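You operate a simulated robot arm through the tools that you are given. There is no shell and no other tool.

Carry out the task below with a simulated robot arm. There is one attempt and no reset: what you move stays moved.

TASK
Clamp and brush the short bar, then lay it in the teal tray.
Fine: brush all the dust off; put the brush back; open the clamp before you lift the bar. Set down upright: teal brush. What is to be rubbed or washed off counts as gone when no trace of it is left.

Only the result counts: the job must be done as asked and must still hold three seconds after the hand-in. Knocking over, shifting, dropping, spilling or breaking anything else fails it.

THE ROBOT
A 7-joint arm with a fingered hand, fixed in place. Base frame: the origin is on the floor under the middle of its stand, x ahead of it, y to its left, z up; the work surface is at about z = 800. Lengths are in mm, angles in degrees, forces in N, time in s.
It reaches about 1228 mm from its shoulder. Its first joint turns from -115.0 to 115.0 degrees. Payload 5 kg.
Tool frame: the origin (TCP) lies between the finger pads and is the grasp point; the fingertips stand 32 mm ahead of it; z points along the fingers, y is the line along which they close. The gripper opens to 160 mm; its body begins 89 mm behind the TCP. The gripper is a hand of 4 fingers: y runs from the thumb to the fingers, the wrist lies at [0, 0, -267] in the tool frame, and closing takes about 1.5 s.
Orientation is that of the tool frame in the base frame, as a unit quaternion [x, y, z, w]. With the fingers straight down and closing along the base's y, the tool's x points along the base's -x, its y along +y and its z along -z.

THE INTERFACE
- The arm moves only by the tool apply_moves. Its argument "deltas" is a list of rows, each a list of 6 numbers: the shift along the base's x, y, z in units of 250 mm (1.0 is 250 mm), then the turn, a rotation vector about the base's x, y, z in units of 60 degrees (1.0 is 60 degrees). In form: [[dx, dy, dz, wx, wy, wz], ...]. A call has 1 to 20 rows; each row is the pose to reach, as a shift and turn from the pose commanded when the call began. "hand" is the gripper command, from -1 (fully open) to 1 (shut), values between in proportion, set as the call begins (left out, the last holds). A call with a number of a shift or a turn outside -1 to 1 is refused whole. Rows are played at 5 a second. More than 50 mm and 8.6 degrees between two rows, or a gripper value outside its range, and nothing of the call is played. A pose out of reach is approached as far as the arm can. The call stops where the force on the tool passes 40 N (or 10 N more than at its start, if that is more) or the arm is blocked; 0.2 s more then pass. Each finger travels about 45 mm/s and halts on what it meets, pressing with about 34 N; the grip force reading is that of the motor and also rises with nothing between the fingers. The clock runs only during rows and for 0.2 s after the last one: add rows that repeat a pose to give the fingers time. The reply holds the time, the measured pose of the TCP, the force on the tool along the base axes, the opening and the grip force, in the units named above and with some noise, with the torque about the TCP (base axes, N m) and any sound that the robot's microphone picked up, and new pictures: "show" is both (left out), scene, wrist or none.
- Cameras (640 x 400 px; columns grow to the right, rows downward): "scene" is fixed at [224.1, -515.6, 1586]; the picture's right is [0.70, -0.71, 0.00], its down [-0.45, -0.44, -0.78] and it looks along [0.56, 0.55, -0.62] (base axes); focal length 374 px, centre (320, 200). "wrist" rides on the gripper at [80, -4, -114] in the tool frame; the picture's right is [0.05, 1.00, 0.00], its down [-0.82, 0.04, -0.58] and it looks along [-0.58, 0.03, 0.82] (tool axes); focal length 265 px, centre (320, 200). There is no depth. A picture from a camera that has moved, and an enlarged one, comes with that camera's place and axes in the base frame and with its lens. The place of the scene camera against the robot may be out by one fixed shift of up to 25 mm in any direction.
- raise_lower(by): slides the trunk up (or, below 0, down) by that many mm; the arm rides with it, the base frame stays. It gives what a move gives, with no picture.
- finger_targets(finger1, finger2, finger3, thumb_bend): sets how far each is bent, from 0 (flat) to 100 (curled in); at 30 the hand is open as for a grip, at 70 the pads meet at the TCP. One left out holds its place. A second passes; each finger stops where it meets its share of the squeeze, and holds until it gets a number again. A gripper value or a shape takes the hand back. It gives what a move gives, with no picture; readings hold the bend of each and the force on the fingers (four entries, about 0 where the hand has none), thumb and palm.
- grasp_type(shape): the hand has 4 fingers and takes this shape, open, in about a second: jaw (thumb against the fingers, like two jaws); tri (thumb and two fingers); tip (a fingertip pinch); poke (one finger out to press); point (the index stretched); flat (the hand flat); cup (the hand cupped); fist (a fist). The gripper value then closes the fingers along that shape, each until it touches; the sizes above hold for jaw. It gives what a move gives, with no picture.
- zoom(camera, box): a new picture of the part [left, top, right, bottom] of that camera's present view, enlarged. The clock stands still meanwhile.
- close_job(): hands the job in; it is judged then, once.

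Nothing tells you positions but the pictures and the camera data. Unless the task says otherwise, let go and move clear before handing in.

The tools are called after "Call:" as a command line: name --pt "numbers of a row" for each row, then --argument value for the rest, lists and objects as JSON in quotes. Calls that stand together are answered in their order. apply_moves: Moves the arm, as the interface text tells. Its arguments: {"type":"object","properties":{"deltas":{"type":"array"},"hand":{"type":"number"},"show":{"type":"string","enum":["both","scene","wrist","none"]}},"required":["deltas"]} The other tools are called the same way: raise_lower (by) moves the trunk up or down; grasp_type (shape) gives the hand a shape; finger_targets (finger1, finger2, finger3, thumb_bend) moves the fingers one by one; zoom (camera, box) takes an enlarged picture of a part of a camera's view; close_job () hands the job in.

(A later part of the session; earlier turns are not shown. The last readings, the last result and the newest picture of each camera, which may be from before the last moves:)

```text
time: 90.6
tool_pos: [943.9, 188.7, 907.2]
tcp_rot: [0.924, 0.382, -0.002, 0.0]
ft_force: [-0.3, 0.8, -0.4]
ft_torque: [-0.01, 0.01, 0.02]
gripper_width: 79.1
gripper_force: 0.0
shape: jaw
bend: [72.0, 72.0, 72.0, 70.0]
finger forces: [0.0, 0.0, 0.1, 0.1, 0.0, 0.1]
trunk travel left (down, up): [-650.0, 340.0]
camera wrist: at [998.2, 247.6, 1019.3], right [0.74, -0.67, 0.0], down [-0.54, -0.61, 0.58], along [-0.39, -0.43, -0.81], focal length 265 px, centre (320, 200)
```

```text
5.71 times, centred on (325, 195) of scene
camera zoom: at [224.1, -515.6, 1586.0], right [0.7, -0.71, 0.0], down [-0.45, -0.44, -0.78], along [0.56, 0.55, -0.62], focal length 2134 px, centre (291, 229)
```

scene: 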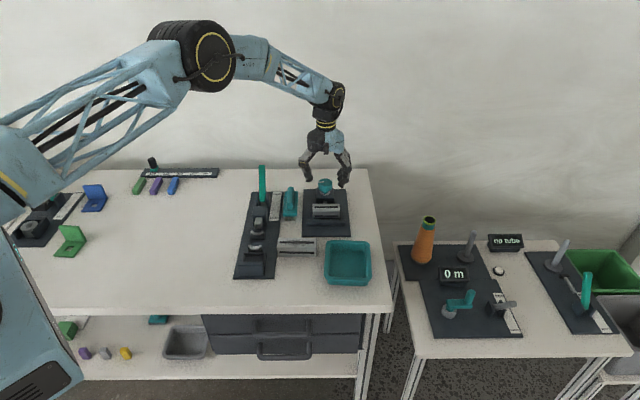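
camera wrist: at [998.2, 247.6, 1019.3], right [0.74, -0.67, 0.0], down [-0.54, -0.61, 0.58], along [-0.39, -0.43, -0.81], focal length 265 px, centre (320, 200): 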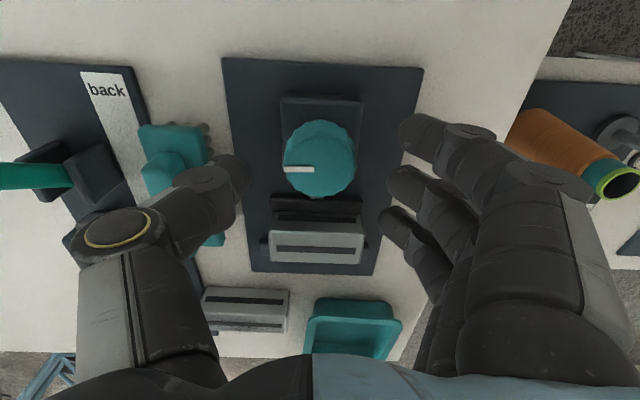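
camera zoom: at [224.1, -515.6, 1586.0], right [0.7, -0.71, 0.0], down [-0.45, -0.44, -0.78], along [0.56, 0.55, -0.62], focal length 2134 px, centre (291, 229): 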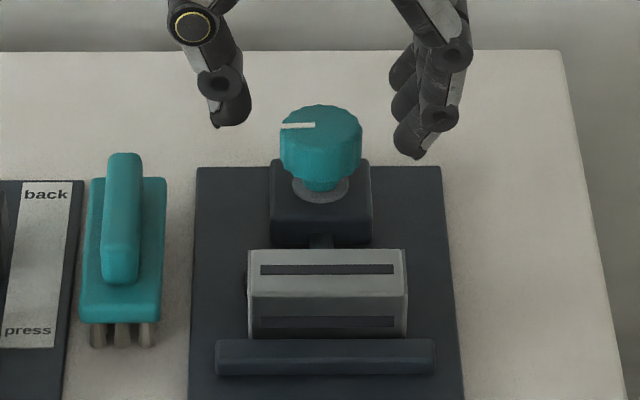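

The knob is centred under the hand. I'll go down, grip it, and turn it counter-clockwise.

Call:
apply_moves --pt "0 0 -0.08 0 0 0" --pt "0 0 -0.154 0 0 0" --pt "0 0 -0.154 0 0 0" --show "none"

Call:
apply_moves --pt "0 0 0 0 0 0" --pt "0 0 0 0 0 0" --pt "0 0 0 0 0 0" --pt "0 0 0 0 0 0" --pt "0 0 0 0 0 0" --pt "0 0 0 0 0 0" --pt "0 0 0 0 0 0" --hand 1 --show "wrist"

Call:
apply_moves --pt "0 0 0 0 0 0.125" --pt "0 0 0 0 0 0.25" --pt "0 0 0 0 0 0.375" --pt "0 0 0 0 0 0.5" --pt "0 0 0 0 0 0.5"

Call:
zoom --camera "scene" --box '[290, 160, 360, 230]'

```text
time: 91.4
tool_pos: [945.0, 187.3, 871.0]
tcp_rot: [0.924, 0.382, -0.002, 0.0]
ft_force: [-0.1, 0.4, 0.4]
ft_torque: [-0.02, -0.01, 0.0]
gripper_width: 79.5
gripper_force: 0.1
shape: jaw
bend: [72.0, 72.0, 72.0, 70.0]
finger forces: [0.0, 0.0, 0.1, 0.0, 0.0, 0.0]
trunk travel left (down, up): [-650.0, 340.0]
```

```text
time: 93.0
tool_pos: [945.0, 187.6, 868.7]
tcp_rot: [0.924, 0.382, -0.003, 0.0]
ft_force: [-3.6, 1.9, -5.6]
ft_torque: [0.09, 0.09, -0.01]
gripper_width: 26.4
gripper_force: 33.8
shape: jaw
bend: [69.0, 73.0, 70.0, 70.0]
finger forces: [10.2, 10.1, 10.7, 0.0, 30.9, 0.0]
trunk travel left (down, up): [-650.0, 340.0]
camera wrist: at [998.9, 247.6, 980.5], right [0.74, -0.67, 0.0], down [-0.54, -0.61, 0.58], along [-0.39, -0.43, -0.81], focal length 265 px, centre (320, 200)
```

wrist: 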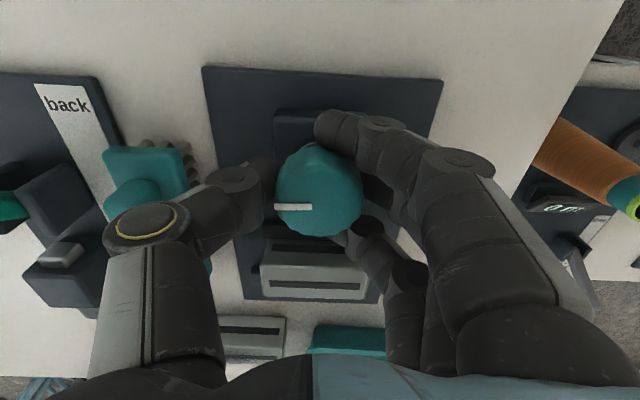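

```text
time: 94.2
tool_pos: [943.7, 188.5, 869.5]
tcp_rot: [0.793, 0.609, -0.003, 0.0]
ft_force: [-4.4, -0.1, -12.8]
ft_torque: [-0.01, 0.12, -0.01]
gripper_width: 26.2
gripper_force: 34.0
shape: jaw
bend: [69.0, 73.0, 70.0, 70.0]
finger forces: [10.7, 10.7, 11.4, 0.0, 32.3, 0.1]
trunk travel left (down, up): [-650.0, 340.0]
camera wrist: at [961.7, 267.0, 980.9], right [0.98, -0.21, 0.0], down [-0.17, -0.8, 0.58], along [-0.12, -0.57, -0.81], focal length 265 px, centre (320, 200)
```

scene: 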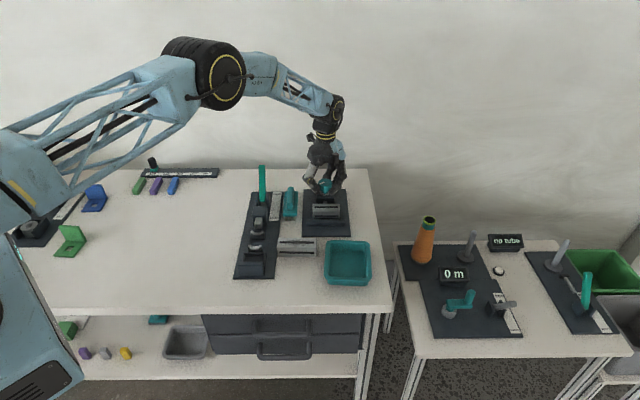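
wrist: 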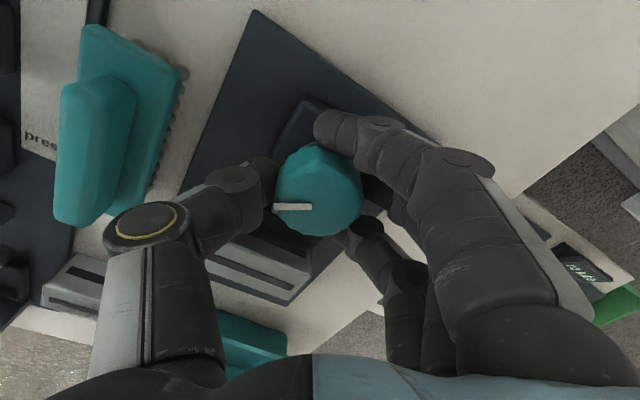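

```text
5.71 times, centred on (325, 195) of scene
camera zoom: at [224.1, -515.6, 1586.0], right [0.7, -0.71, 0.0], down [-0.45, -0.44, -0.78], along [0.56, 0.55, -0.62], focal length 2134 px, centre (291, 229)
```

zoom: 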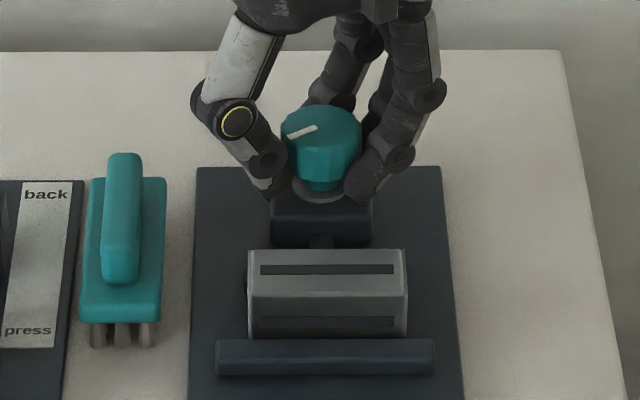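

It turns back freely. I'll continue the half turn.

Call:
apply_moves --pt "0 0 0 0 0 0.125" --pt "0 0 0 0 0 0.25" --pt "0 0 0 0 0 0.375" --pt "0 0 0 0 0 0.5" --pt "0 0 0 0 0 0.625" --pt "0 0 0 0 0 0.75" --pt "0 0 0 0 0 0.875" --pt "0 0 0 0 0 1.0" --pt "0 0 0 0 0 1.0" --show "wrist"

Call:
apply_moves --pt "0 0 0 0 0 0.125" --pt "0 0 0 0 0 0.25" --pt "0 0 0 0 0 0.375" --pt "0 0 0 0 0 0.5" --pt "0 0 0 0 0 0.625" --pt "0 0 0 0 0 0.75" --pt "0 0 0 0 0 0.875" --pt "0 0 0 0 0 1.0" --pt "0 0 0 0 0 1.0"

Call:
zoom --camera "wrist" --box '[160, 0, 440, 240]'

Call:
zoom --camera "scene" --box '[290, 160, 360, 230]'

```text
time: 96.2
tool_pos: [944.4, 188.0, 869.2]
tcp_rot: [0.382, 0.924, -0.002, 0.0]
ft_force: [-9.1, 0.4, -13.9]
ft_torque: [-0.03, 0.17, -0.04]
gripper_width: 25.8
gripper_force: 33.7
shape: jaw
bend: [69.0, 73.0, 70.0, 70.0]
finger forces: [13.4, 11.0, 10.4, 0.0, 33.2, 0.0]
trunk travel left (down, up): [-650.0, 340.0]
camera wrist: at [884.2, 242.5, 981.1], right [0.67, 0.74, 0.0], down [0.61, -0.54, 0.58], along [0.43, -0.39, -0.81], focal length 265 px, centre (320, 200)
```

wrist: 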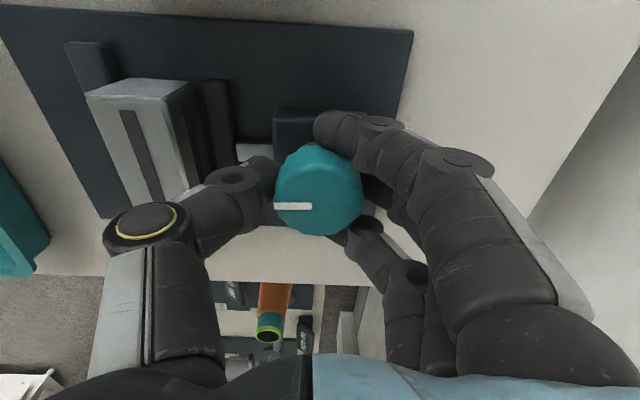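

```text
time: 98.2
tool_pos: [944.0, 186.4, 869.2]
tcp_rot: [-0.131, 0.991, -0.001, 0.001]
ft_force: [-15.9, -3.8, -15.7]
ft_torque: [-0.04, 0.28, -0.02]
gripper_width: 25.1
gripper_force: 33.8
shape: jaw
bend: [68.0, 73.0, 70.0, 70.0]
finger forces: [18.3, 11.8, 9.5, 0.0, 30.1, 0.0]
trunk travel left (down, up): [-650.0, 340.0]
camera wrist: at [867.0, 162.8, 981.3], right [-0.31, 0.95, 0.0], down [0.77, 0.25, 0.58], along [0.55, 0.18, -0.82], focal length 265 px, centre (320, 200)
```

scene: 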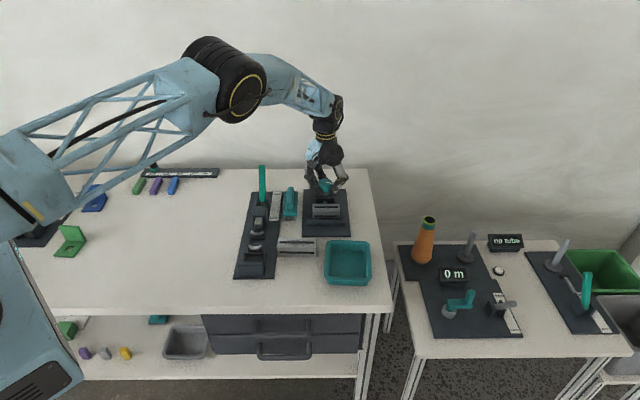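
wrist: 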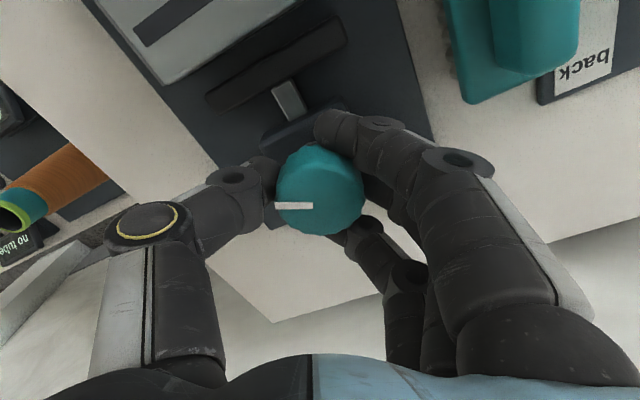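

```text
1.67 times, centred on (300, 120) of wrist
camera zoom: at [867.0, 162.8, 981.3], right [-0.31, 0.95, 0.0], down [0.77, 0.25, 0.58], along [0.55, 0.18, -0.82], focal length 442 px, centre (353, 333)
```

zoom: 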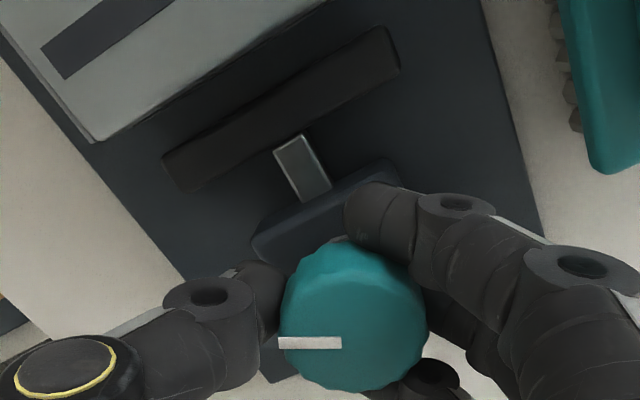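

```text
5.71 times, centred on (325, 195) of scene
camera zoom: at [224.1, -515.6, 1586.0], right [0.7, -0.71, 0.0], down [-0.45, -0.44, -0.78], along [0.56, 0.55, -0.62], focal length 2134 px, centre (291, 229)
```

zoom: 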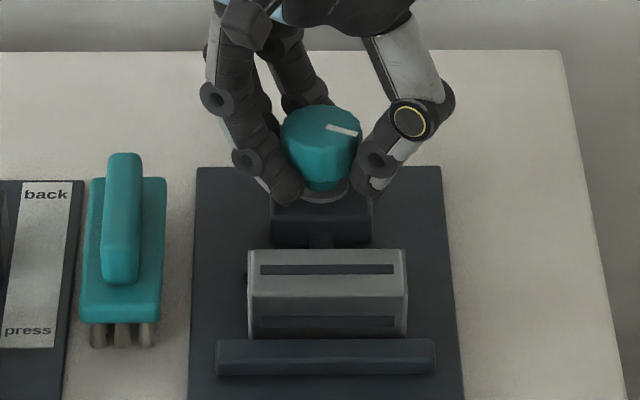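

The jaw is well away from the bar now. I'll finish the last part of the turn back toward its starting angle.

Call:
apply_moves --pt "0 0 0 0 0 0.125" --pt "0 0 0 0 0 0.25" --pt "0 0 0 0 0 0.375" --pt "0 0 0 0 0 0.45" --pt "0 0 0 0 0 0.45" --show "none"

Call:
apply_moves --pt "0 0 0 0 0 0" --pt "0 0 0 0 0 0" --pt "0 0 0 0 0 0" --pt "0 0 0 0 0 0" --pt "0 0 0 0 0 0" --pt "0 0 0 0 0 0" --pt "0 0 0.12 0 0 0" --pt "0 0 0.25 0 0 0" --pt "0 0 0.37 0 0 0" --hand 0

Call:
zoom --camera "scene" --box '[270, 160, 360, 290]'

Call:
zoom --camera "wrist" --box '[160, 0, 440, 200]'

```text
time: 99.4
tool_pos: [944.0, 187.1, 869.9]
tcp_rot: [-0.359, 0.933, -0.001, 0.001]
ft_force: [-17.6, -8.9, -15.1]
ft_torque: [-0.11, 0.34, -0.17]
gripper_width: 24.9
gripper_force: 34.0
shape: jaw
bend: [68.0, 73.0, 70.0, 70.0]
finger forces: [18.8, 12.5, 10.6, 0.0, 29.5, 0.0]
trunk travel left (down, up): [-650.0, 340.0]
```

```text
time: 101.4
tool_pos: [944.0, 187.6, 964.4]
tcp_rot: [-0.358, 0.934, 0.0, 0.002]
ft_force: [0.2, -0.1, 0.0]
ft_torque: [0.01, -0.02, -0.01]
gripper_width: 79.3
gripper_force: 0.0
shape: jaw
bend: [72.0, 72.0, 72.0, 70.0]
finger forces: [0.1, 0.0, 0.1, 0.0, 0.0, 0.0]
trunk travel left (down, up): [-650.0, 340.0]
camera wrist: at [886.3, 131.1, 1075.8], right [-0.71, 0.71, 0.0], down [0.57, 0.58, 0.58], along [0.41, 0.41, -0.81], focal length 265 px, centre (320, 200)
```

scene: 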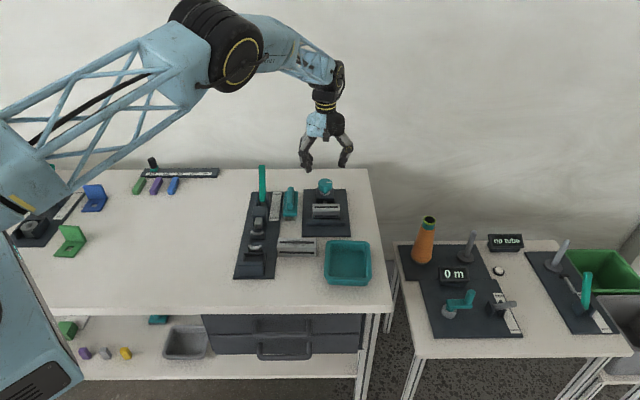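
wrist: 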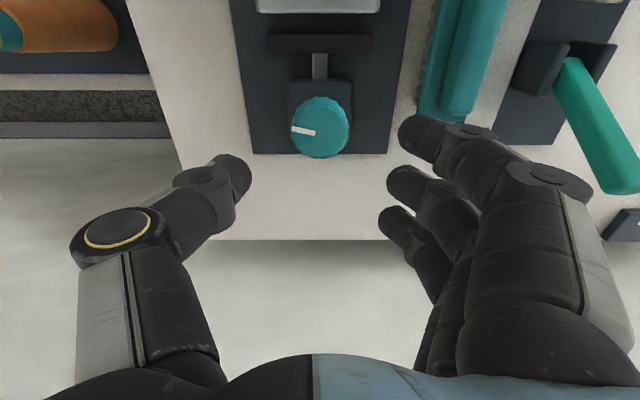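

```text
3.08 times, centred on (315, 225) of scene
camera zoom: at [224.1, -515.6, 1586.0], right [0.7, -0.71, 0.0], down [-0.45, -0.44, -0.78], along [0.56, 0.55, -0.62], focal length 1149 px, centre (335, 123)
```

zoom: 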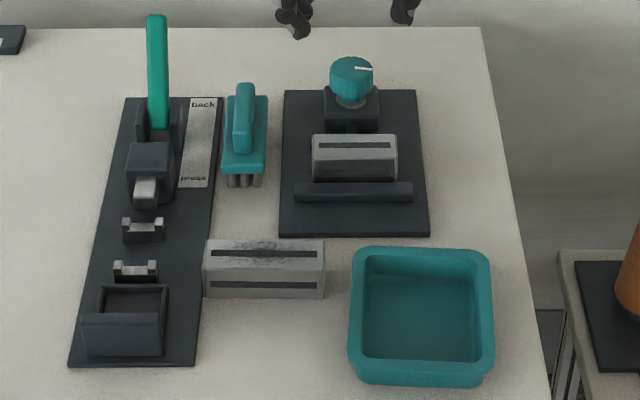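

```text
2.00 times, centred on (300, 100) of wrist
camera zoom: at [886.3, 131.1, 1075.8], right [-0.71, 0.71, 0.0], down [0.57, 0.58, 0.58], along [0.41, 0.41, -0.81], focal length 531 px, centre (360, 400)
```

zoom: 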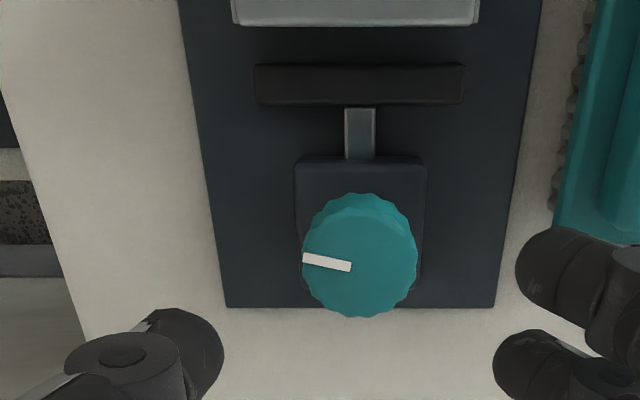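

The clamp is fully open and the bar stands free. I'll move the hand back over the bar at its orientation to pick it up.

Call:
apply_moves --pt "-0.05 -0.05 0 0 0 -0.12" --pt "-0.12 -0.12 0 0 0 -0.24" --pt "-0.19 -0.19 0 0 0 -0.36" --pt "-0.25 -0.25 0 0 0 -0.48" --pt "-0.279 -0.275 0 0 0 -0.6" --pt "-0.279 -0.275 0 0 0 -0.72" --pt "-0.279 -0.275 0 0 0 -0.84" --pt "-0.279 -0.275 0 0 0 -0.95" --hand 0.15 --show "none"

Call:
apply_moves --pt "0 0 0 0 0 -0.12" --pt "0 0 0 0 0 -0.24" --pt "0 0 0 0 0 -0.36" --pt "0 0 0 0 0 -0.499" --pt "0 0 -0.15 0 0 -0.499" --pt "0 0 -0.28 0 0 -0.499" --pt "0 0 -0.28 0 0 -0.499"

Call:
zoom --camera "wrist" --box '[200, 50, 480, 225]'

```text
time: 103.2
tool_pos: [874.8, 119.2, 962.5]
tcp_rot: [0.132, 0.991, -0.001, 0.0]
ft_force: [0.9, 0.2, 0.0]
ft_torque: [0.01, 0.01, 0.0]
gripper_width: 68.6
gripper_force: 0.0
shape: jaw
bend: [73.0, 73.0, 73.0, 70.0]
finger forces: [0.0, 0.0, 0.0, 0.0, 0.0, 0.1]
trunk travel left (down, up): [-650.0, 340.0]
```

```text
time: 104.8
tool_pos: [875.8, 120.2, 892.6]
tcp_rot: [0.382, 0.924, -0.001, 0.002]
ft_force: [0.1, -0.1, 0.1]
ft_torque: [0.0, 0.03, -0.01]
gripper_width: 68.7
gripper_force: 0.0
shape: jaw
bend: [73.0, 73.0, 73.0, 70.0]
finger forces: [0.0, 0.0, 0.0, 0.0, 0.0, 0.1]
trunk travel left (down, up): [-650.0, 340.0]
camera wrist: at [816.4, 173.6, 1004.7], right [0.67, 0.74, 0.0], down [0.61, -0.54, 0.58], along [0.43, -0.39, -0.81], focal length 265 px, centre (320, 200)
```

scene: 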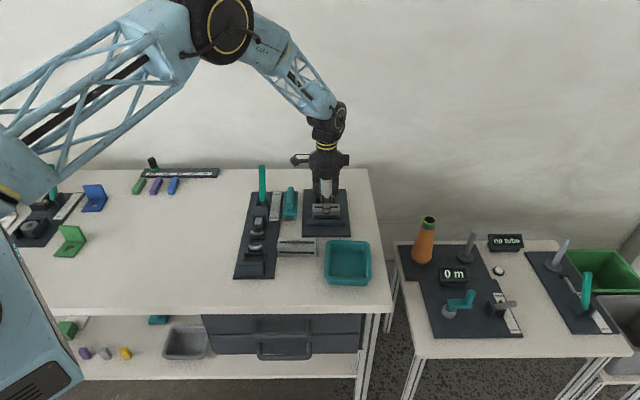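
wrist: 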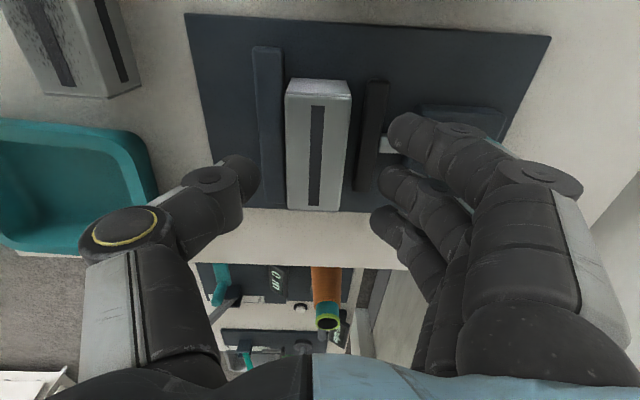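

```text
2.29 times, centred on (340, 138) of wrist
camera zoom: at [816.4, 173.6, 1004.7], right [0.67, 0.74, 0.0], down [0.61, -0.54, 0.58], along [0.43, -0.39, -0.81], focal length 607 px, centre (274, 343)
```

zoom: 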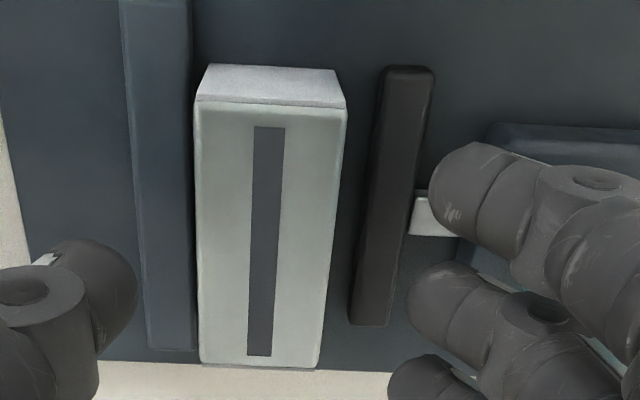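

The bar is completely clean and about 3 mm off the hand's centre. I'll correct, descend, and grip it.

Call:
apply_moves --pt "-0.008 -0.008 -0.06 0 0 0" --pt "-0.008 -0.008 -0.122 0 0 0" --pt "-0.008 -0.008 -0.122 0 0 0" --show "none"

Call:
apply_moves --pt "0 0 0 0 0 0" --pt "0 0 0 0 0 0" --pt "0 0 0 0 0 0" --pt "0 0 0 0 0 0" --pt "0 0 0 0 0 0" --pt "0 0 0 0 0 0" --hand 1

Call:
zoom --camera "wrist" --box '[200, 50, 480, 225]'

Call:
zoom --camera "scene" --box '[300, 190, 350, 235]'

```text
time: 105.6
tool_pos: [873.6, 116.5, 862.3]
tcp_rot: [0.382, 0.924, -0.002, 0.0]
ft_force: [-1.2, 1.0, -0.2]
ft_torque: [0.02, 0.01, 0.0]
gripper_width: 68.8
gripper_force: 0.0
shape: jaw
bend: [73.0, 73.0, 73.0, 70.0]
finger forces: [0.1, 0.0, 0.0, 0.0, 0.0, 0.0]
trunk travel left (down, up): [-650.0, 340.0]
```

```text
time: 107.0
tool_pos: [874.0, 117.0, 861.9]
tcp_rot: [0.382, 0.924, -0.002, 0.001]
ft_force: [-0.9, -0.6, -0.2]
ft_torque: [0.03, 0.02, 0.02]
gripper_width: 34.1
gripper_force: 34.1
shape: jaw
bend: [73.0, 73.0, 73.0, 70.0]
finger forces: [10.2, 10.2, 10.2, 0.0, 30.5, 0.0]
trunk travel left (down, up): [-650.0, 340.0]
camera wrist: at [813.6, 171.0, 973.4], right [0.67, 0.74, 0.0], down [0.61, -0.54, 0.58], along [0.43, -0.39, -0.81], focal length 265 px, centre (320, 200)
```

scene: 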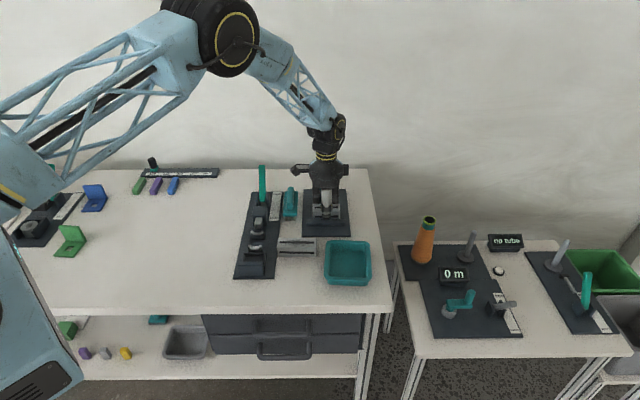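
wrist: 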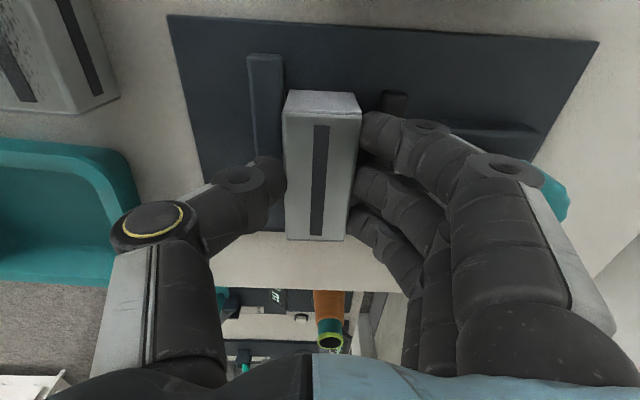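

```text
2.29 times, centred on (340, 138) of wrist
camera zoom: at [813.6, 171.0, 973.4], right [0.67, 0.74, 0.0], down [0.61, -0.54, 0.58], along [0.43, -0.39, -0.81], focal length 607 px, centre (274, 343)
```

zoom: 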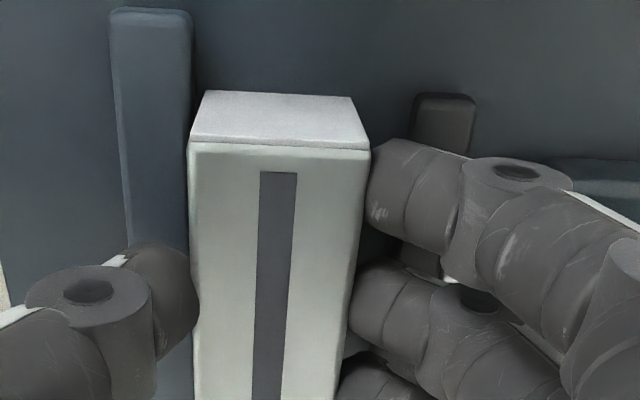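

```text
8.89 times, centred on (325, 212) of scene
camera zoom: at [224.1, -515.6, 1586.0], right [0.7, -0.71, 0.0], down [-0.45, -0.44, -0.78], along [0.56, 0.55, -0.62], focal length 3320 px, centre (276, 89)
```

zoom: 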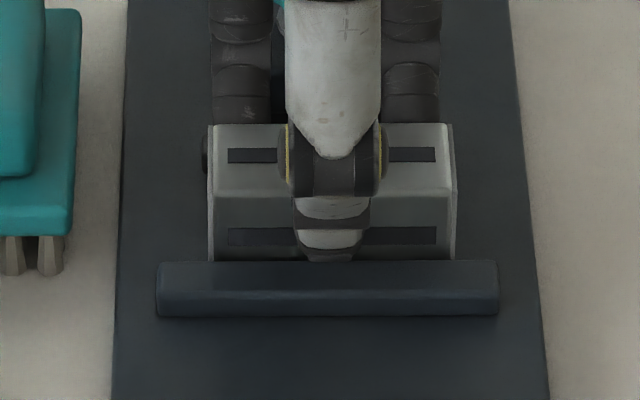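

Gripped. I'll lift gently first to confirm the bar comes free of the clamp, then carry it over the tray.

Call:
apply_moves --pt "0 0 0.008 0 0 0" --pt "0 0 0.02 0 0 0" --pt "0 0 0.04 0 0 0" --show "none"

Call:
apply_moves --pt "0 0 0.1 0 0 0" --pt "0 0 0.24 0 0 0" --pt "0 0 0.38 0 0 0" --pt "-0.07 -0.12 0.38 0 0 0" --pt "-0.15 -0.24 0.38 0 0 0" --pt "-0.23 -0.37 0.38 0 0 0" --pt "-0.31 -0.5 0.38 0 0 0" --pt "-0.39 -0.63 0.38 0 0 0" --pt "-0.461 -0.732 0.38 0 0 0" --pt "-0.461 -0.732 0.38 0 0 0"

Call:
zoom --camera "wrist" --box '[180, 30, 480, 280]'

Call:
zoom --camera "scene" --box '[300, 190, 400, 300]'

```text
time: 107.8
tool_pos: [873.7, 116.9, 873.1]
tcp_rot: [0.382, 0.924, -0.002, 0.002]
ft_force: [-0.1, 0.8, -0.9]
ft_torque: [0.04, 0.03, 0.02]
gripper_width: 34.2
gripper_force: 33.7
shape: jaw
bend: [73.0, 73.0, 73.0, 70.0]
finger forces: [10.2, 10.3, 10.2, 0.0, 30.6, 0.0]
trunk travel left (down, up): [-650.0, 340.0]
```

```text
time: 110.0
tool_pos: [757.6, -65.3, 967.6]
tcp_rot: [0.382, 0.924, -0.001, 0.001]
ft_force: [-0.2, 0.7, -1.2]
ft_torque: [0.02, 0.02, 0.0]
gripper_width: 33.6
gripper_force: 33.9
shape: jaw
bend: [73.0, 73.0, 73.0, 70.0]
finger forces: [10.2, 10.3, 10.3, 0.1, 31.0, 0.0]
trunk travel left (down, up): [-650.0, 340.0]
camera wrist: at [697.7, -11.1, 1078.7], right [0.67, 0.74, 0.0], down [0.61, -0.54, 0.58], along [0.43, -0.39, -0.81], focal length 265 px, centre (320, 200)
```

scene: 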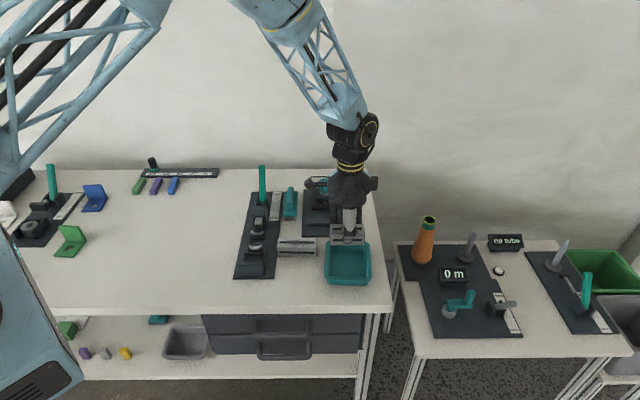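
wrist: 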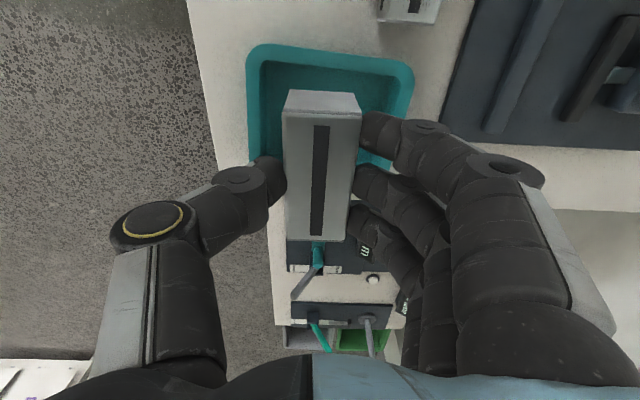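

```text
1.60 times, centred on (330, 155) of wrist
camera zoom: at [697.7, -11.1, 1078.7], right [0.67, 0.74, 0.0], down [0.61, -0.54, 0.58], along [0.43, -0.39, -0.81], focal length 425 px, centre (304, 272)
```

zoom: 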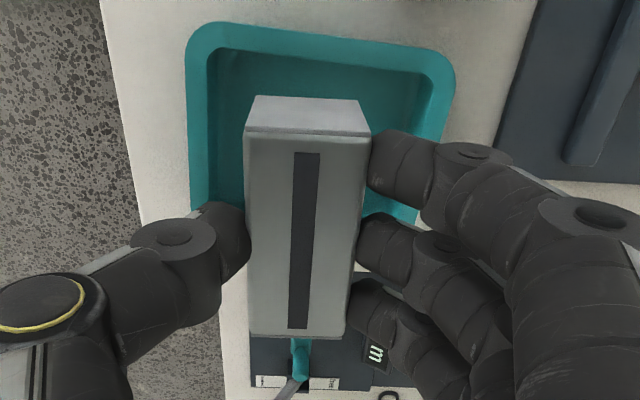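

```text
3.64 times, centred on (350, 245) of scene
camera zoom: at [224.1, -515.6, 1586.0], right [0.7, -0.71, 0.0], down [-0.45, -0.44, -0.78], along [0.56, 0.55, -0.62], focal length 1358 px, centre (211, 36)
```

zoom: 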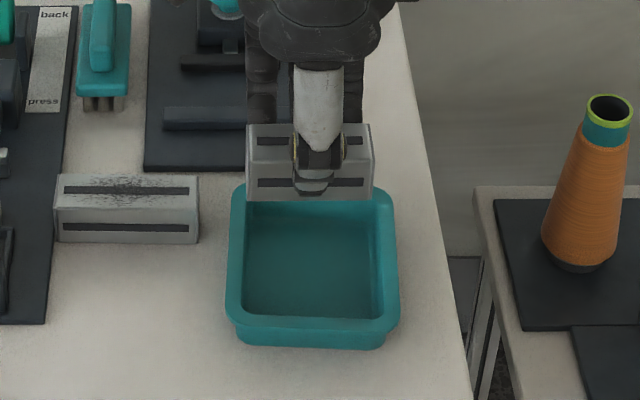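

Call:
zoom --camera "scene" --box '[318, 232, 378, 292]'

Call:
zoom --camera "wrist" --box '[230, 30, 430, 170]'

```text
6.67 times, centred on (348, 262) of scene
camera zoom: at [224.1, -515.6, 1586.0], right [0.7, -0.71, 0.0], down [-0.45, -0.44, -0.78], along [0.56, 0.55, -0.62], focal length 2490 px, centre (133, -213)
```

zoom: 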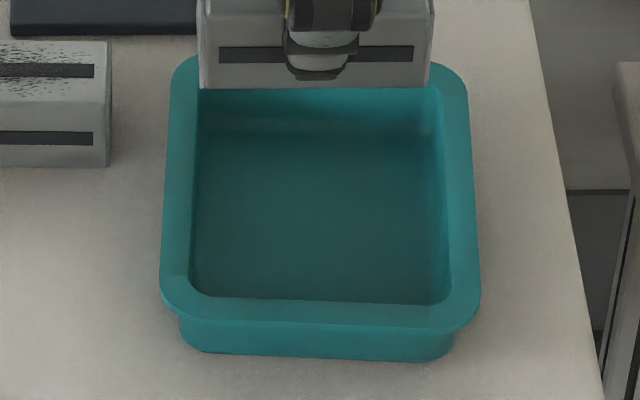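

```text
2.86 times, centred on (330, 100) of wrist
camera zoom: at [697.7, -11.1, 1078.7], right [0.67, 0.74, 0.0], down [0.61, -0.54, 0.58], along [0.43, -0.39, -0.81], focal length 758 px, centre (291, 486)
```

zoom: 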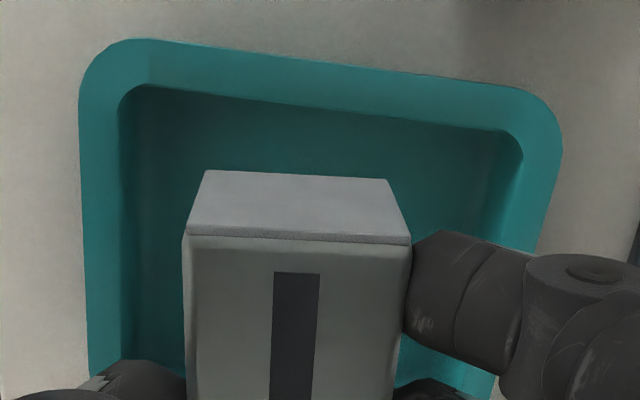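

The tray is turned about 3–4° from the bench axes, with its centre near U=589, V=495. I'll align the bar with it and lower part-way to check the fit.

Call:
apply_moves --pt "0.016 -0.004 0 0 0 -0.03" --pt "0.032 -0.0076 0 0 0 -0.055" --pt "0.032 -0.0076 -0.12 0 0 -0.055" --pt "0.032 -0.0076 -0.25 0 0 -0.055" --pt "0.032 -0.0076 -0.27 0 0 -0.055" --pt "0.032 -0.0076 -0.27 0 0 -0.055"

Call:
zoom --camera "wrist" --box '[180, 30, 480, 280]'

Call:
zoom --camera "scene" --box '[310, 220, 390, 295]'

```text
time: 111.4
tool_pos: [765.6, -68.0, 900.0]
tcp_rot: [0.408, 0.913, -0.002, 0.001]
ft_force: [-0.2, -0.2, -0.9]
ft_torque: [0.0, -0.02, -0.02]
gripper_width: 33.9
gripper_force: 33.7
shape: jaw
bend: [73.0, 73.0, 73.0, 70.0]
finger forces: [10.3, 10.4, 10.3, 0.0, 30.8, 0.1]
trunk travel left (down, up): [-650.0, 340.0]
camera wrist: at [708.4, -10.5, 1011.4], right [0.71, 0.7, 0.0], down [0.57, -0.58, 0.58], along [0.41, -0.41, -0.81], focal length 265 px, centre (320, 200)
```

scene: 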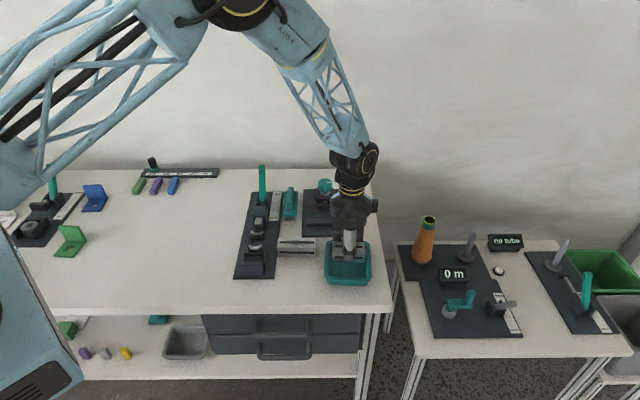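
wrist: 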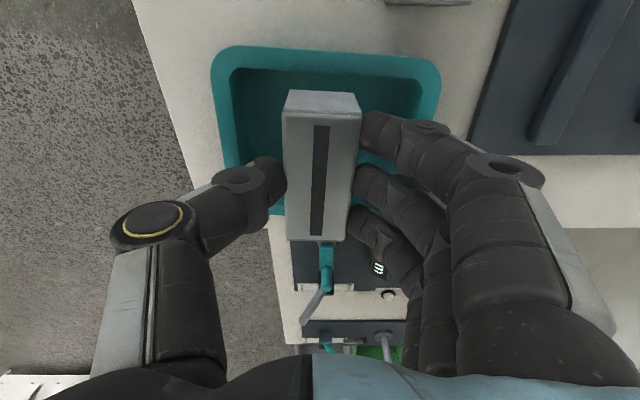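

```text
1.60 times, centred on (330, 155) of wrist
camera zoom: at [708.4, -10.5, 1011.4], right [0.71, 0.7, 0.0], down [0.57, -0.58, 0.58], along [0.41, -0.41, -0.81], focal length 425 px, centre (304, 272)
```

zoom: 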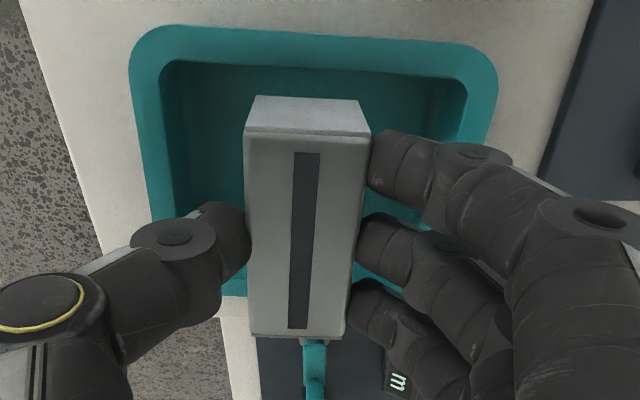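

```text
5.33 times, centred on (350, 258) of scene
camera zoom: at [224.1, -515.6, 1586.0], right [0.7, -0.71, 0.0], down [-0.45, -0.44, -0.78], along [0.56, 0.55, -0.62], focal length 1992 px, centre (160, -107)
```

zoom: 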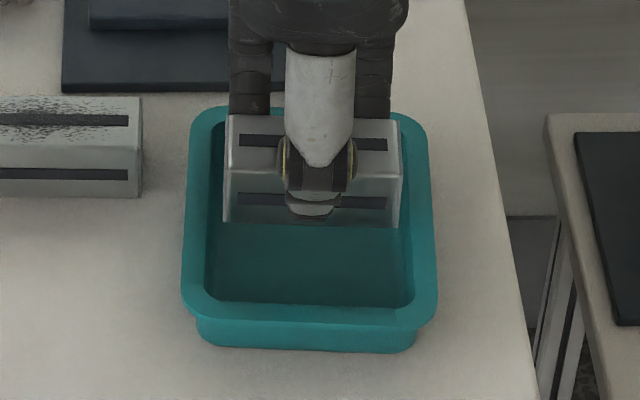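

The bar fits centrally inside the tray opening (about 8–10 mm clear at its ends, 40 mm at its sides). I'll lower it.

Call:
apply_moves --pt "0.001 -0.001 -0.05 0 0 0" --pt "0.002 -0.002 -0.1 0 0 0" --pt "0.002 -0.002 -0.132 0 0 0" --pt "0.002 -0.002 -0.132 0 0 0"

Call:
zoom --camera "wrist" --box '[180, 30, 480, 280]'

Call:
zoom --camera "scene" --box '[310, 220, 390, 295]'

```text
time: 112.4
tool_pos: [766.5, -67.9, 867.3]
tcp_rot: [0.408, 0.913, -0.002, 0.002]
ft_force: [-0.1, -0.4, -2.1]
ft_torque: [0.04, 0.02, -0.04]
gripper_width: 34.2
gripper_force: 34.5
shape: jaw
bend: [73.0, 73.0, 73.0, 70.0]
finger forces: [10.4, 10.2, 10.2, 0.0, 30.9, 0.0]
trunk travel left (down, up): [-650.0, 340.0]
camera wrist: at [709.6, -10.5, 978.7], right [0.71, 0.7, 0.0], down [0.57, -0.58, 0.58], along [0.41, -0.41, -0.81], focal length 265 px, centre (320, 200)
```

scene: 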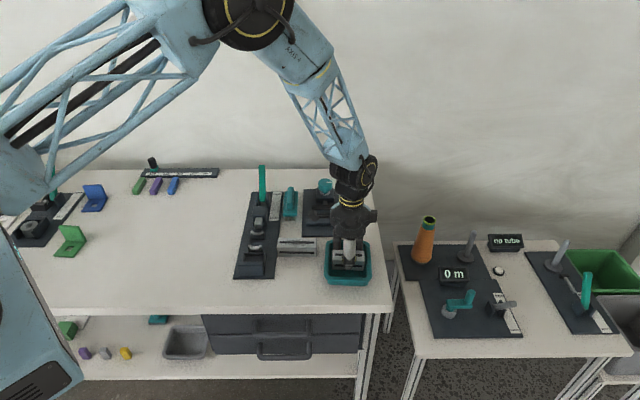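
wrist: 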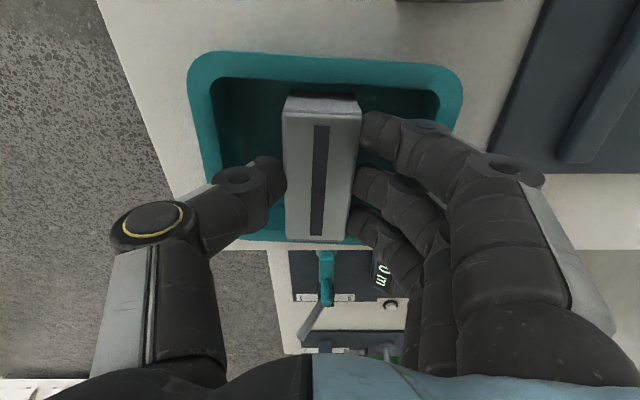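

```text
1.60 times, centred on (330, 155) of wrist
camera zoom: at [709.6, -10.5, 978.7], right [0.71, 0.7, 0.0], down [0.57, -0.58, 0.58], along [0.41, -0.41, -0.81], focal length 425 px, centre (304, 272)
```

zoom: 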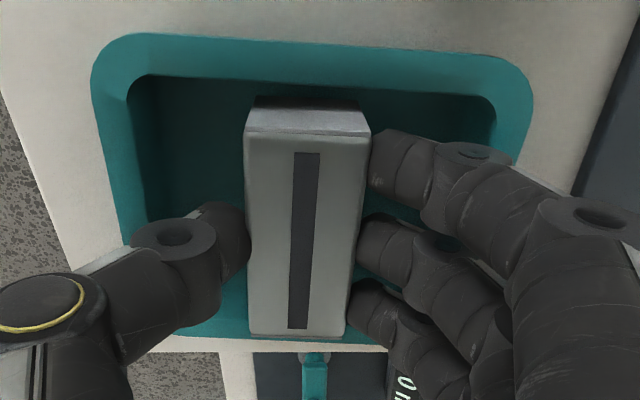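

```text
5.33 times, centred on (350, 258) of scene
camera zoom: at [224.1, -515.6, 1586.0], right [0.7, -0.71, 0.0], down [-0.45, -0.44, -0.78], along [0.56, 0.55, -0.62], focal length 1992 px, centre (160, -107)
```

zoom: 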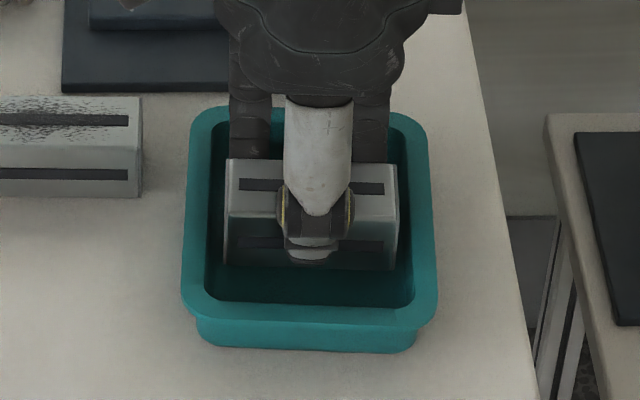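

Call:
apply_moves --pt "0 0 -0.008 0 0 0" --pt "0 0 -0.016 0 0 0" --pt "0 0 -0.016 0 0 0" --show "none"

Call:
apply_moves --pt "0 0 -0.006 0 0 0" --pt "0 0 -0.006 0 0 0" --show "none"

```text
time: 113.2
tool_pos: [766.8, -67.6, 863.1]
tcp_rot: [0.409, 0.913, -0.002, 0.001]
ft_force: [0.5, -0.9, -1.5]
ft_torque: [0.02, 0.01, 0.0]
gripper_width: 33.9
gripper_force: 34.0
shape: jaw
bend: [73.0, 73.0, 73.0, 70.0]
finger forces: [10.3, 10.4, 10.2, 0.0, 30.9, 0.0]
trunk travel left (down, up): [-650.0, 340.0]
```

```text
time: 113.8
tool_pos: [766.6, -67.9, 861.5]
tcp_rot: [0.408, 0.913, -0.001, 0.001]
ft_force: [0.6, -0.4, -0.5]
ft_torque: [0.04, 0.01, 0.01]
gripper_width: 33.9
gripper_force: 33.7
shape: jaw
bend: [73.0, 73.0, 73.0, 70.0]
finger forces: [10.3, 10.3, 10.2, 0.0, 30.8, 0.0]
trunk travel left (down, up): [-650.0, 340.0]
```

Call:
apply_moves --pt "0 0 -0.006 0 0 0" --pt "0 0 -0.006 0 0 0" --show "none"

Call:
apply_moves --pt "0 0 -0.005 0 0 0" --pt "0 0 -0.005 0 0 0" --show "none"

```text
time: 114.4
tool_pos: [766.7, -68.3, 860.3]
tcp_rot: [0.408, 0.913, -0.001, 0.001]
ft_force: [0.2, 0.2, -0.9]
ft_torque: [-0.02, -0.01, -0.02]
gripper_width: 34.1
gripper_force: 34.2
shape: jaw
bend: [73.0, 73.0, 73.0, 70.0]
finger forces: [10.3, 10.1, 10.3, 0.0, 30.9, 0.0]
trunk travel left (down, up): [-650.0, 340.0]
```

```text
time: 115.0
tool_pos: [766.4, -67.7, 858.7]
tcp_rot: [0.408, 0.913, -0.002, 0.001]
ft_force: [-0.3, 0.2, -1.3]
ft_torque: [0.03, -0.02, 0.02]
gripper_width: 34.1
gripper_force: 33.6
shape: jaw
bend: [73.0, 73.0, 73.0, 70.0]
finger forces: [10.3, 10.3, 10.4, 0.0, 30.9, 0.1]
trunk travel left (down, up): [-650.0, 340.0]
```

Call:
apply_moves --pt "0 0 -0.005 0 0 0" --pt "0 0 -0.005 0 0 0" --show "none"

Call:
apply_moves --pt "0 0 -0.004 0 0 0" --pt "0 0 -0.004 0 0 0" --show "none"

```text
time: 115.6
tool_pos: [765.0, -67.9, 858.4]
tcp_rot: [0.409, 0.913, -0.001, 0.001]
ft_force: [0.2, -0.1, -1.2]
ft_torque: [0.02, 0.03, 0.0]
gripper_width: 33.9
gripper_force: 34.2
shape: jaw
bend: [73.0, 73.0, 73.0, 70.0]
finger forces: [10.2, 10.3, 10.3, 0.1, 31.0, 0.0]
trunk travel left (down, up): [-650.0, 340.0]
```

```text
time: 116.2
tool_pos: [766.2, -68.7, 855.6]
tcp_rot: [0.409, 0.912, -0.002, 0.001]
ft_force: [-0.5, -0.4, 4.0]
ft_torque: [0.03, -0.06, 0.0]
gripper_width: 34.2
gripper_force: 34.2
shape: jaw
bend: [73.0, 73.0, 73.0, 70.0]
finger forces: [10.5, 10.4, 10.4, 0.1, 31.5, 0.1]
trunk travel left (down, up): [-650.0, 340.0]
```

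The bar has touched the tray floor (+4 N). I'll open just enough, lift straight up, and check everything.

Call:
apply_moves --pt "0 0 0 0 0 0" --pt "0 0 0 0 0 0" --pt "0 0 0 0 0 0" --pt "0 0 0 0 0 0" --pt "0 0 0 0 0 0" --pt "0 0 0.05 0 0 0" --pt "0 0 0.15 0 0 0" --pt "0 0 0.3 0 0 0" --pt "0 0 0.45 0 0 0" --pt "0 0 0.45 0 0 0" --hand 0.38

Call:
zoom --camera "wrist" --box '[180, 30, 480, 280]'

Call:
zoom --camera "scene" --box '[310, 220, 390, 295]'

```text
time: 118.4
tool_pos: [766.3, -67.7, 968.1]
tcp_rot: [0.408, 0.913, -0.001, 0.001]
ft_force: [-0.4, 0.8, 0.8]
ft_torque: [0.06, -0.05, -0.01]
gripper_width: 49.1
gripper_force: 0.2
shape: jaw
bend: [73.0, 73.0, 73.0, 70.0]
finger forces: [0.0, 0.0, 0.0, 0.0, 0.0, 0.1]
trunk travel left (down, up): [-650.0, 340.0]
camera wrist: at [709.3, -10.3, 1080.3], right [0.71, 0.7, 0.0], down [0.57, -0.58, 0.58], along [0.41, -0.41, -0.81], focal length 265 px, centre (320, 200)
```

scene: 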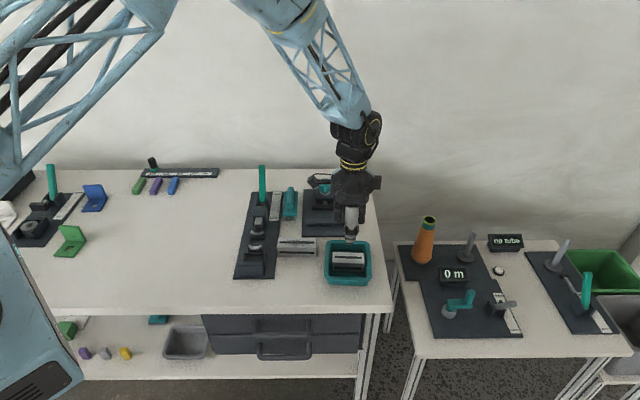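
wrist: 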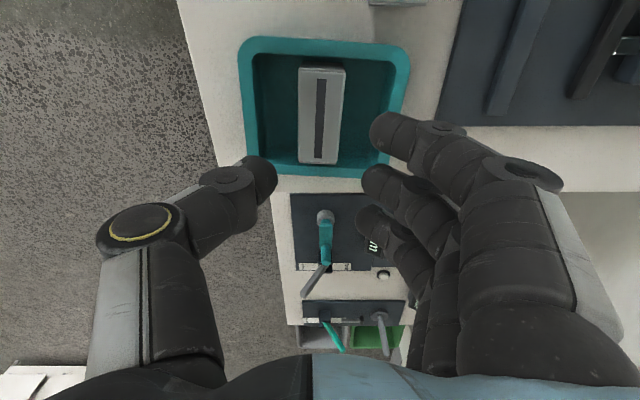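

```text
1.60 times, centred on (330, 155) of wrist
camera zoom: at [709.3, -10.3, 1080.3], right [0.71, 0.7, 0.0], down [0.57, -0.58, 0.58], along [0.41, -0.41, -0.81], focal length 425 px, centre (304, 272)
```

zoom: 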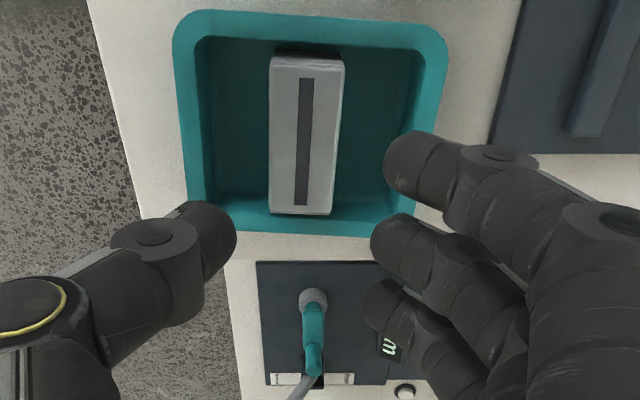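

```text
5.33 times, centred on (350, 258) of scene
camera zoom: at [224.1, -515.6, 1586.0], right [0.7, -0.71, 0.0], down [-0.45, -0.44, -0.78], along [0.56, 0.55, -0.62], focal length 1992 px, centre (160, -107)
```

zoom: 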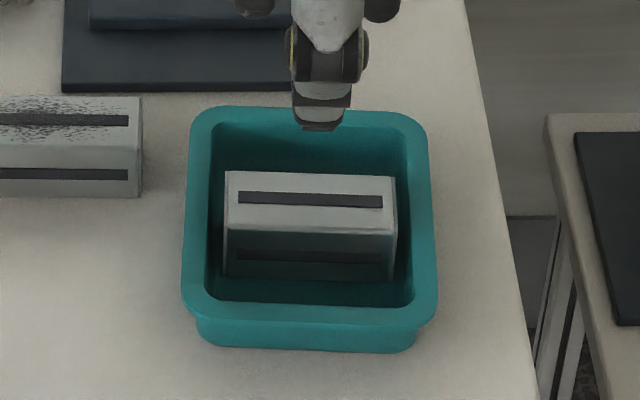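

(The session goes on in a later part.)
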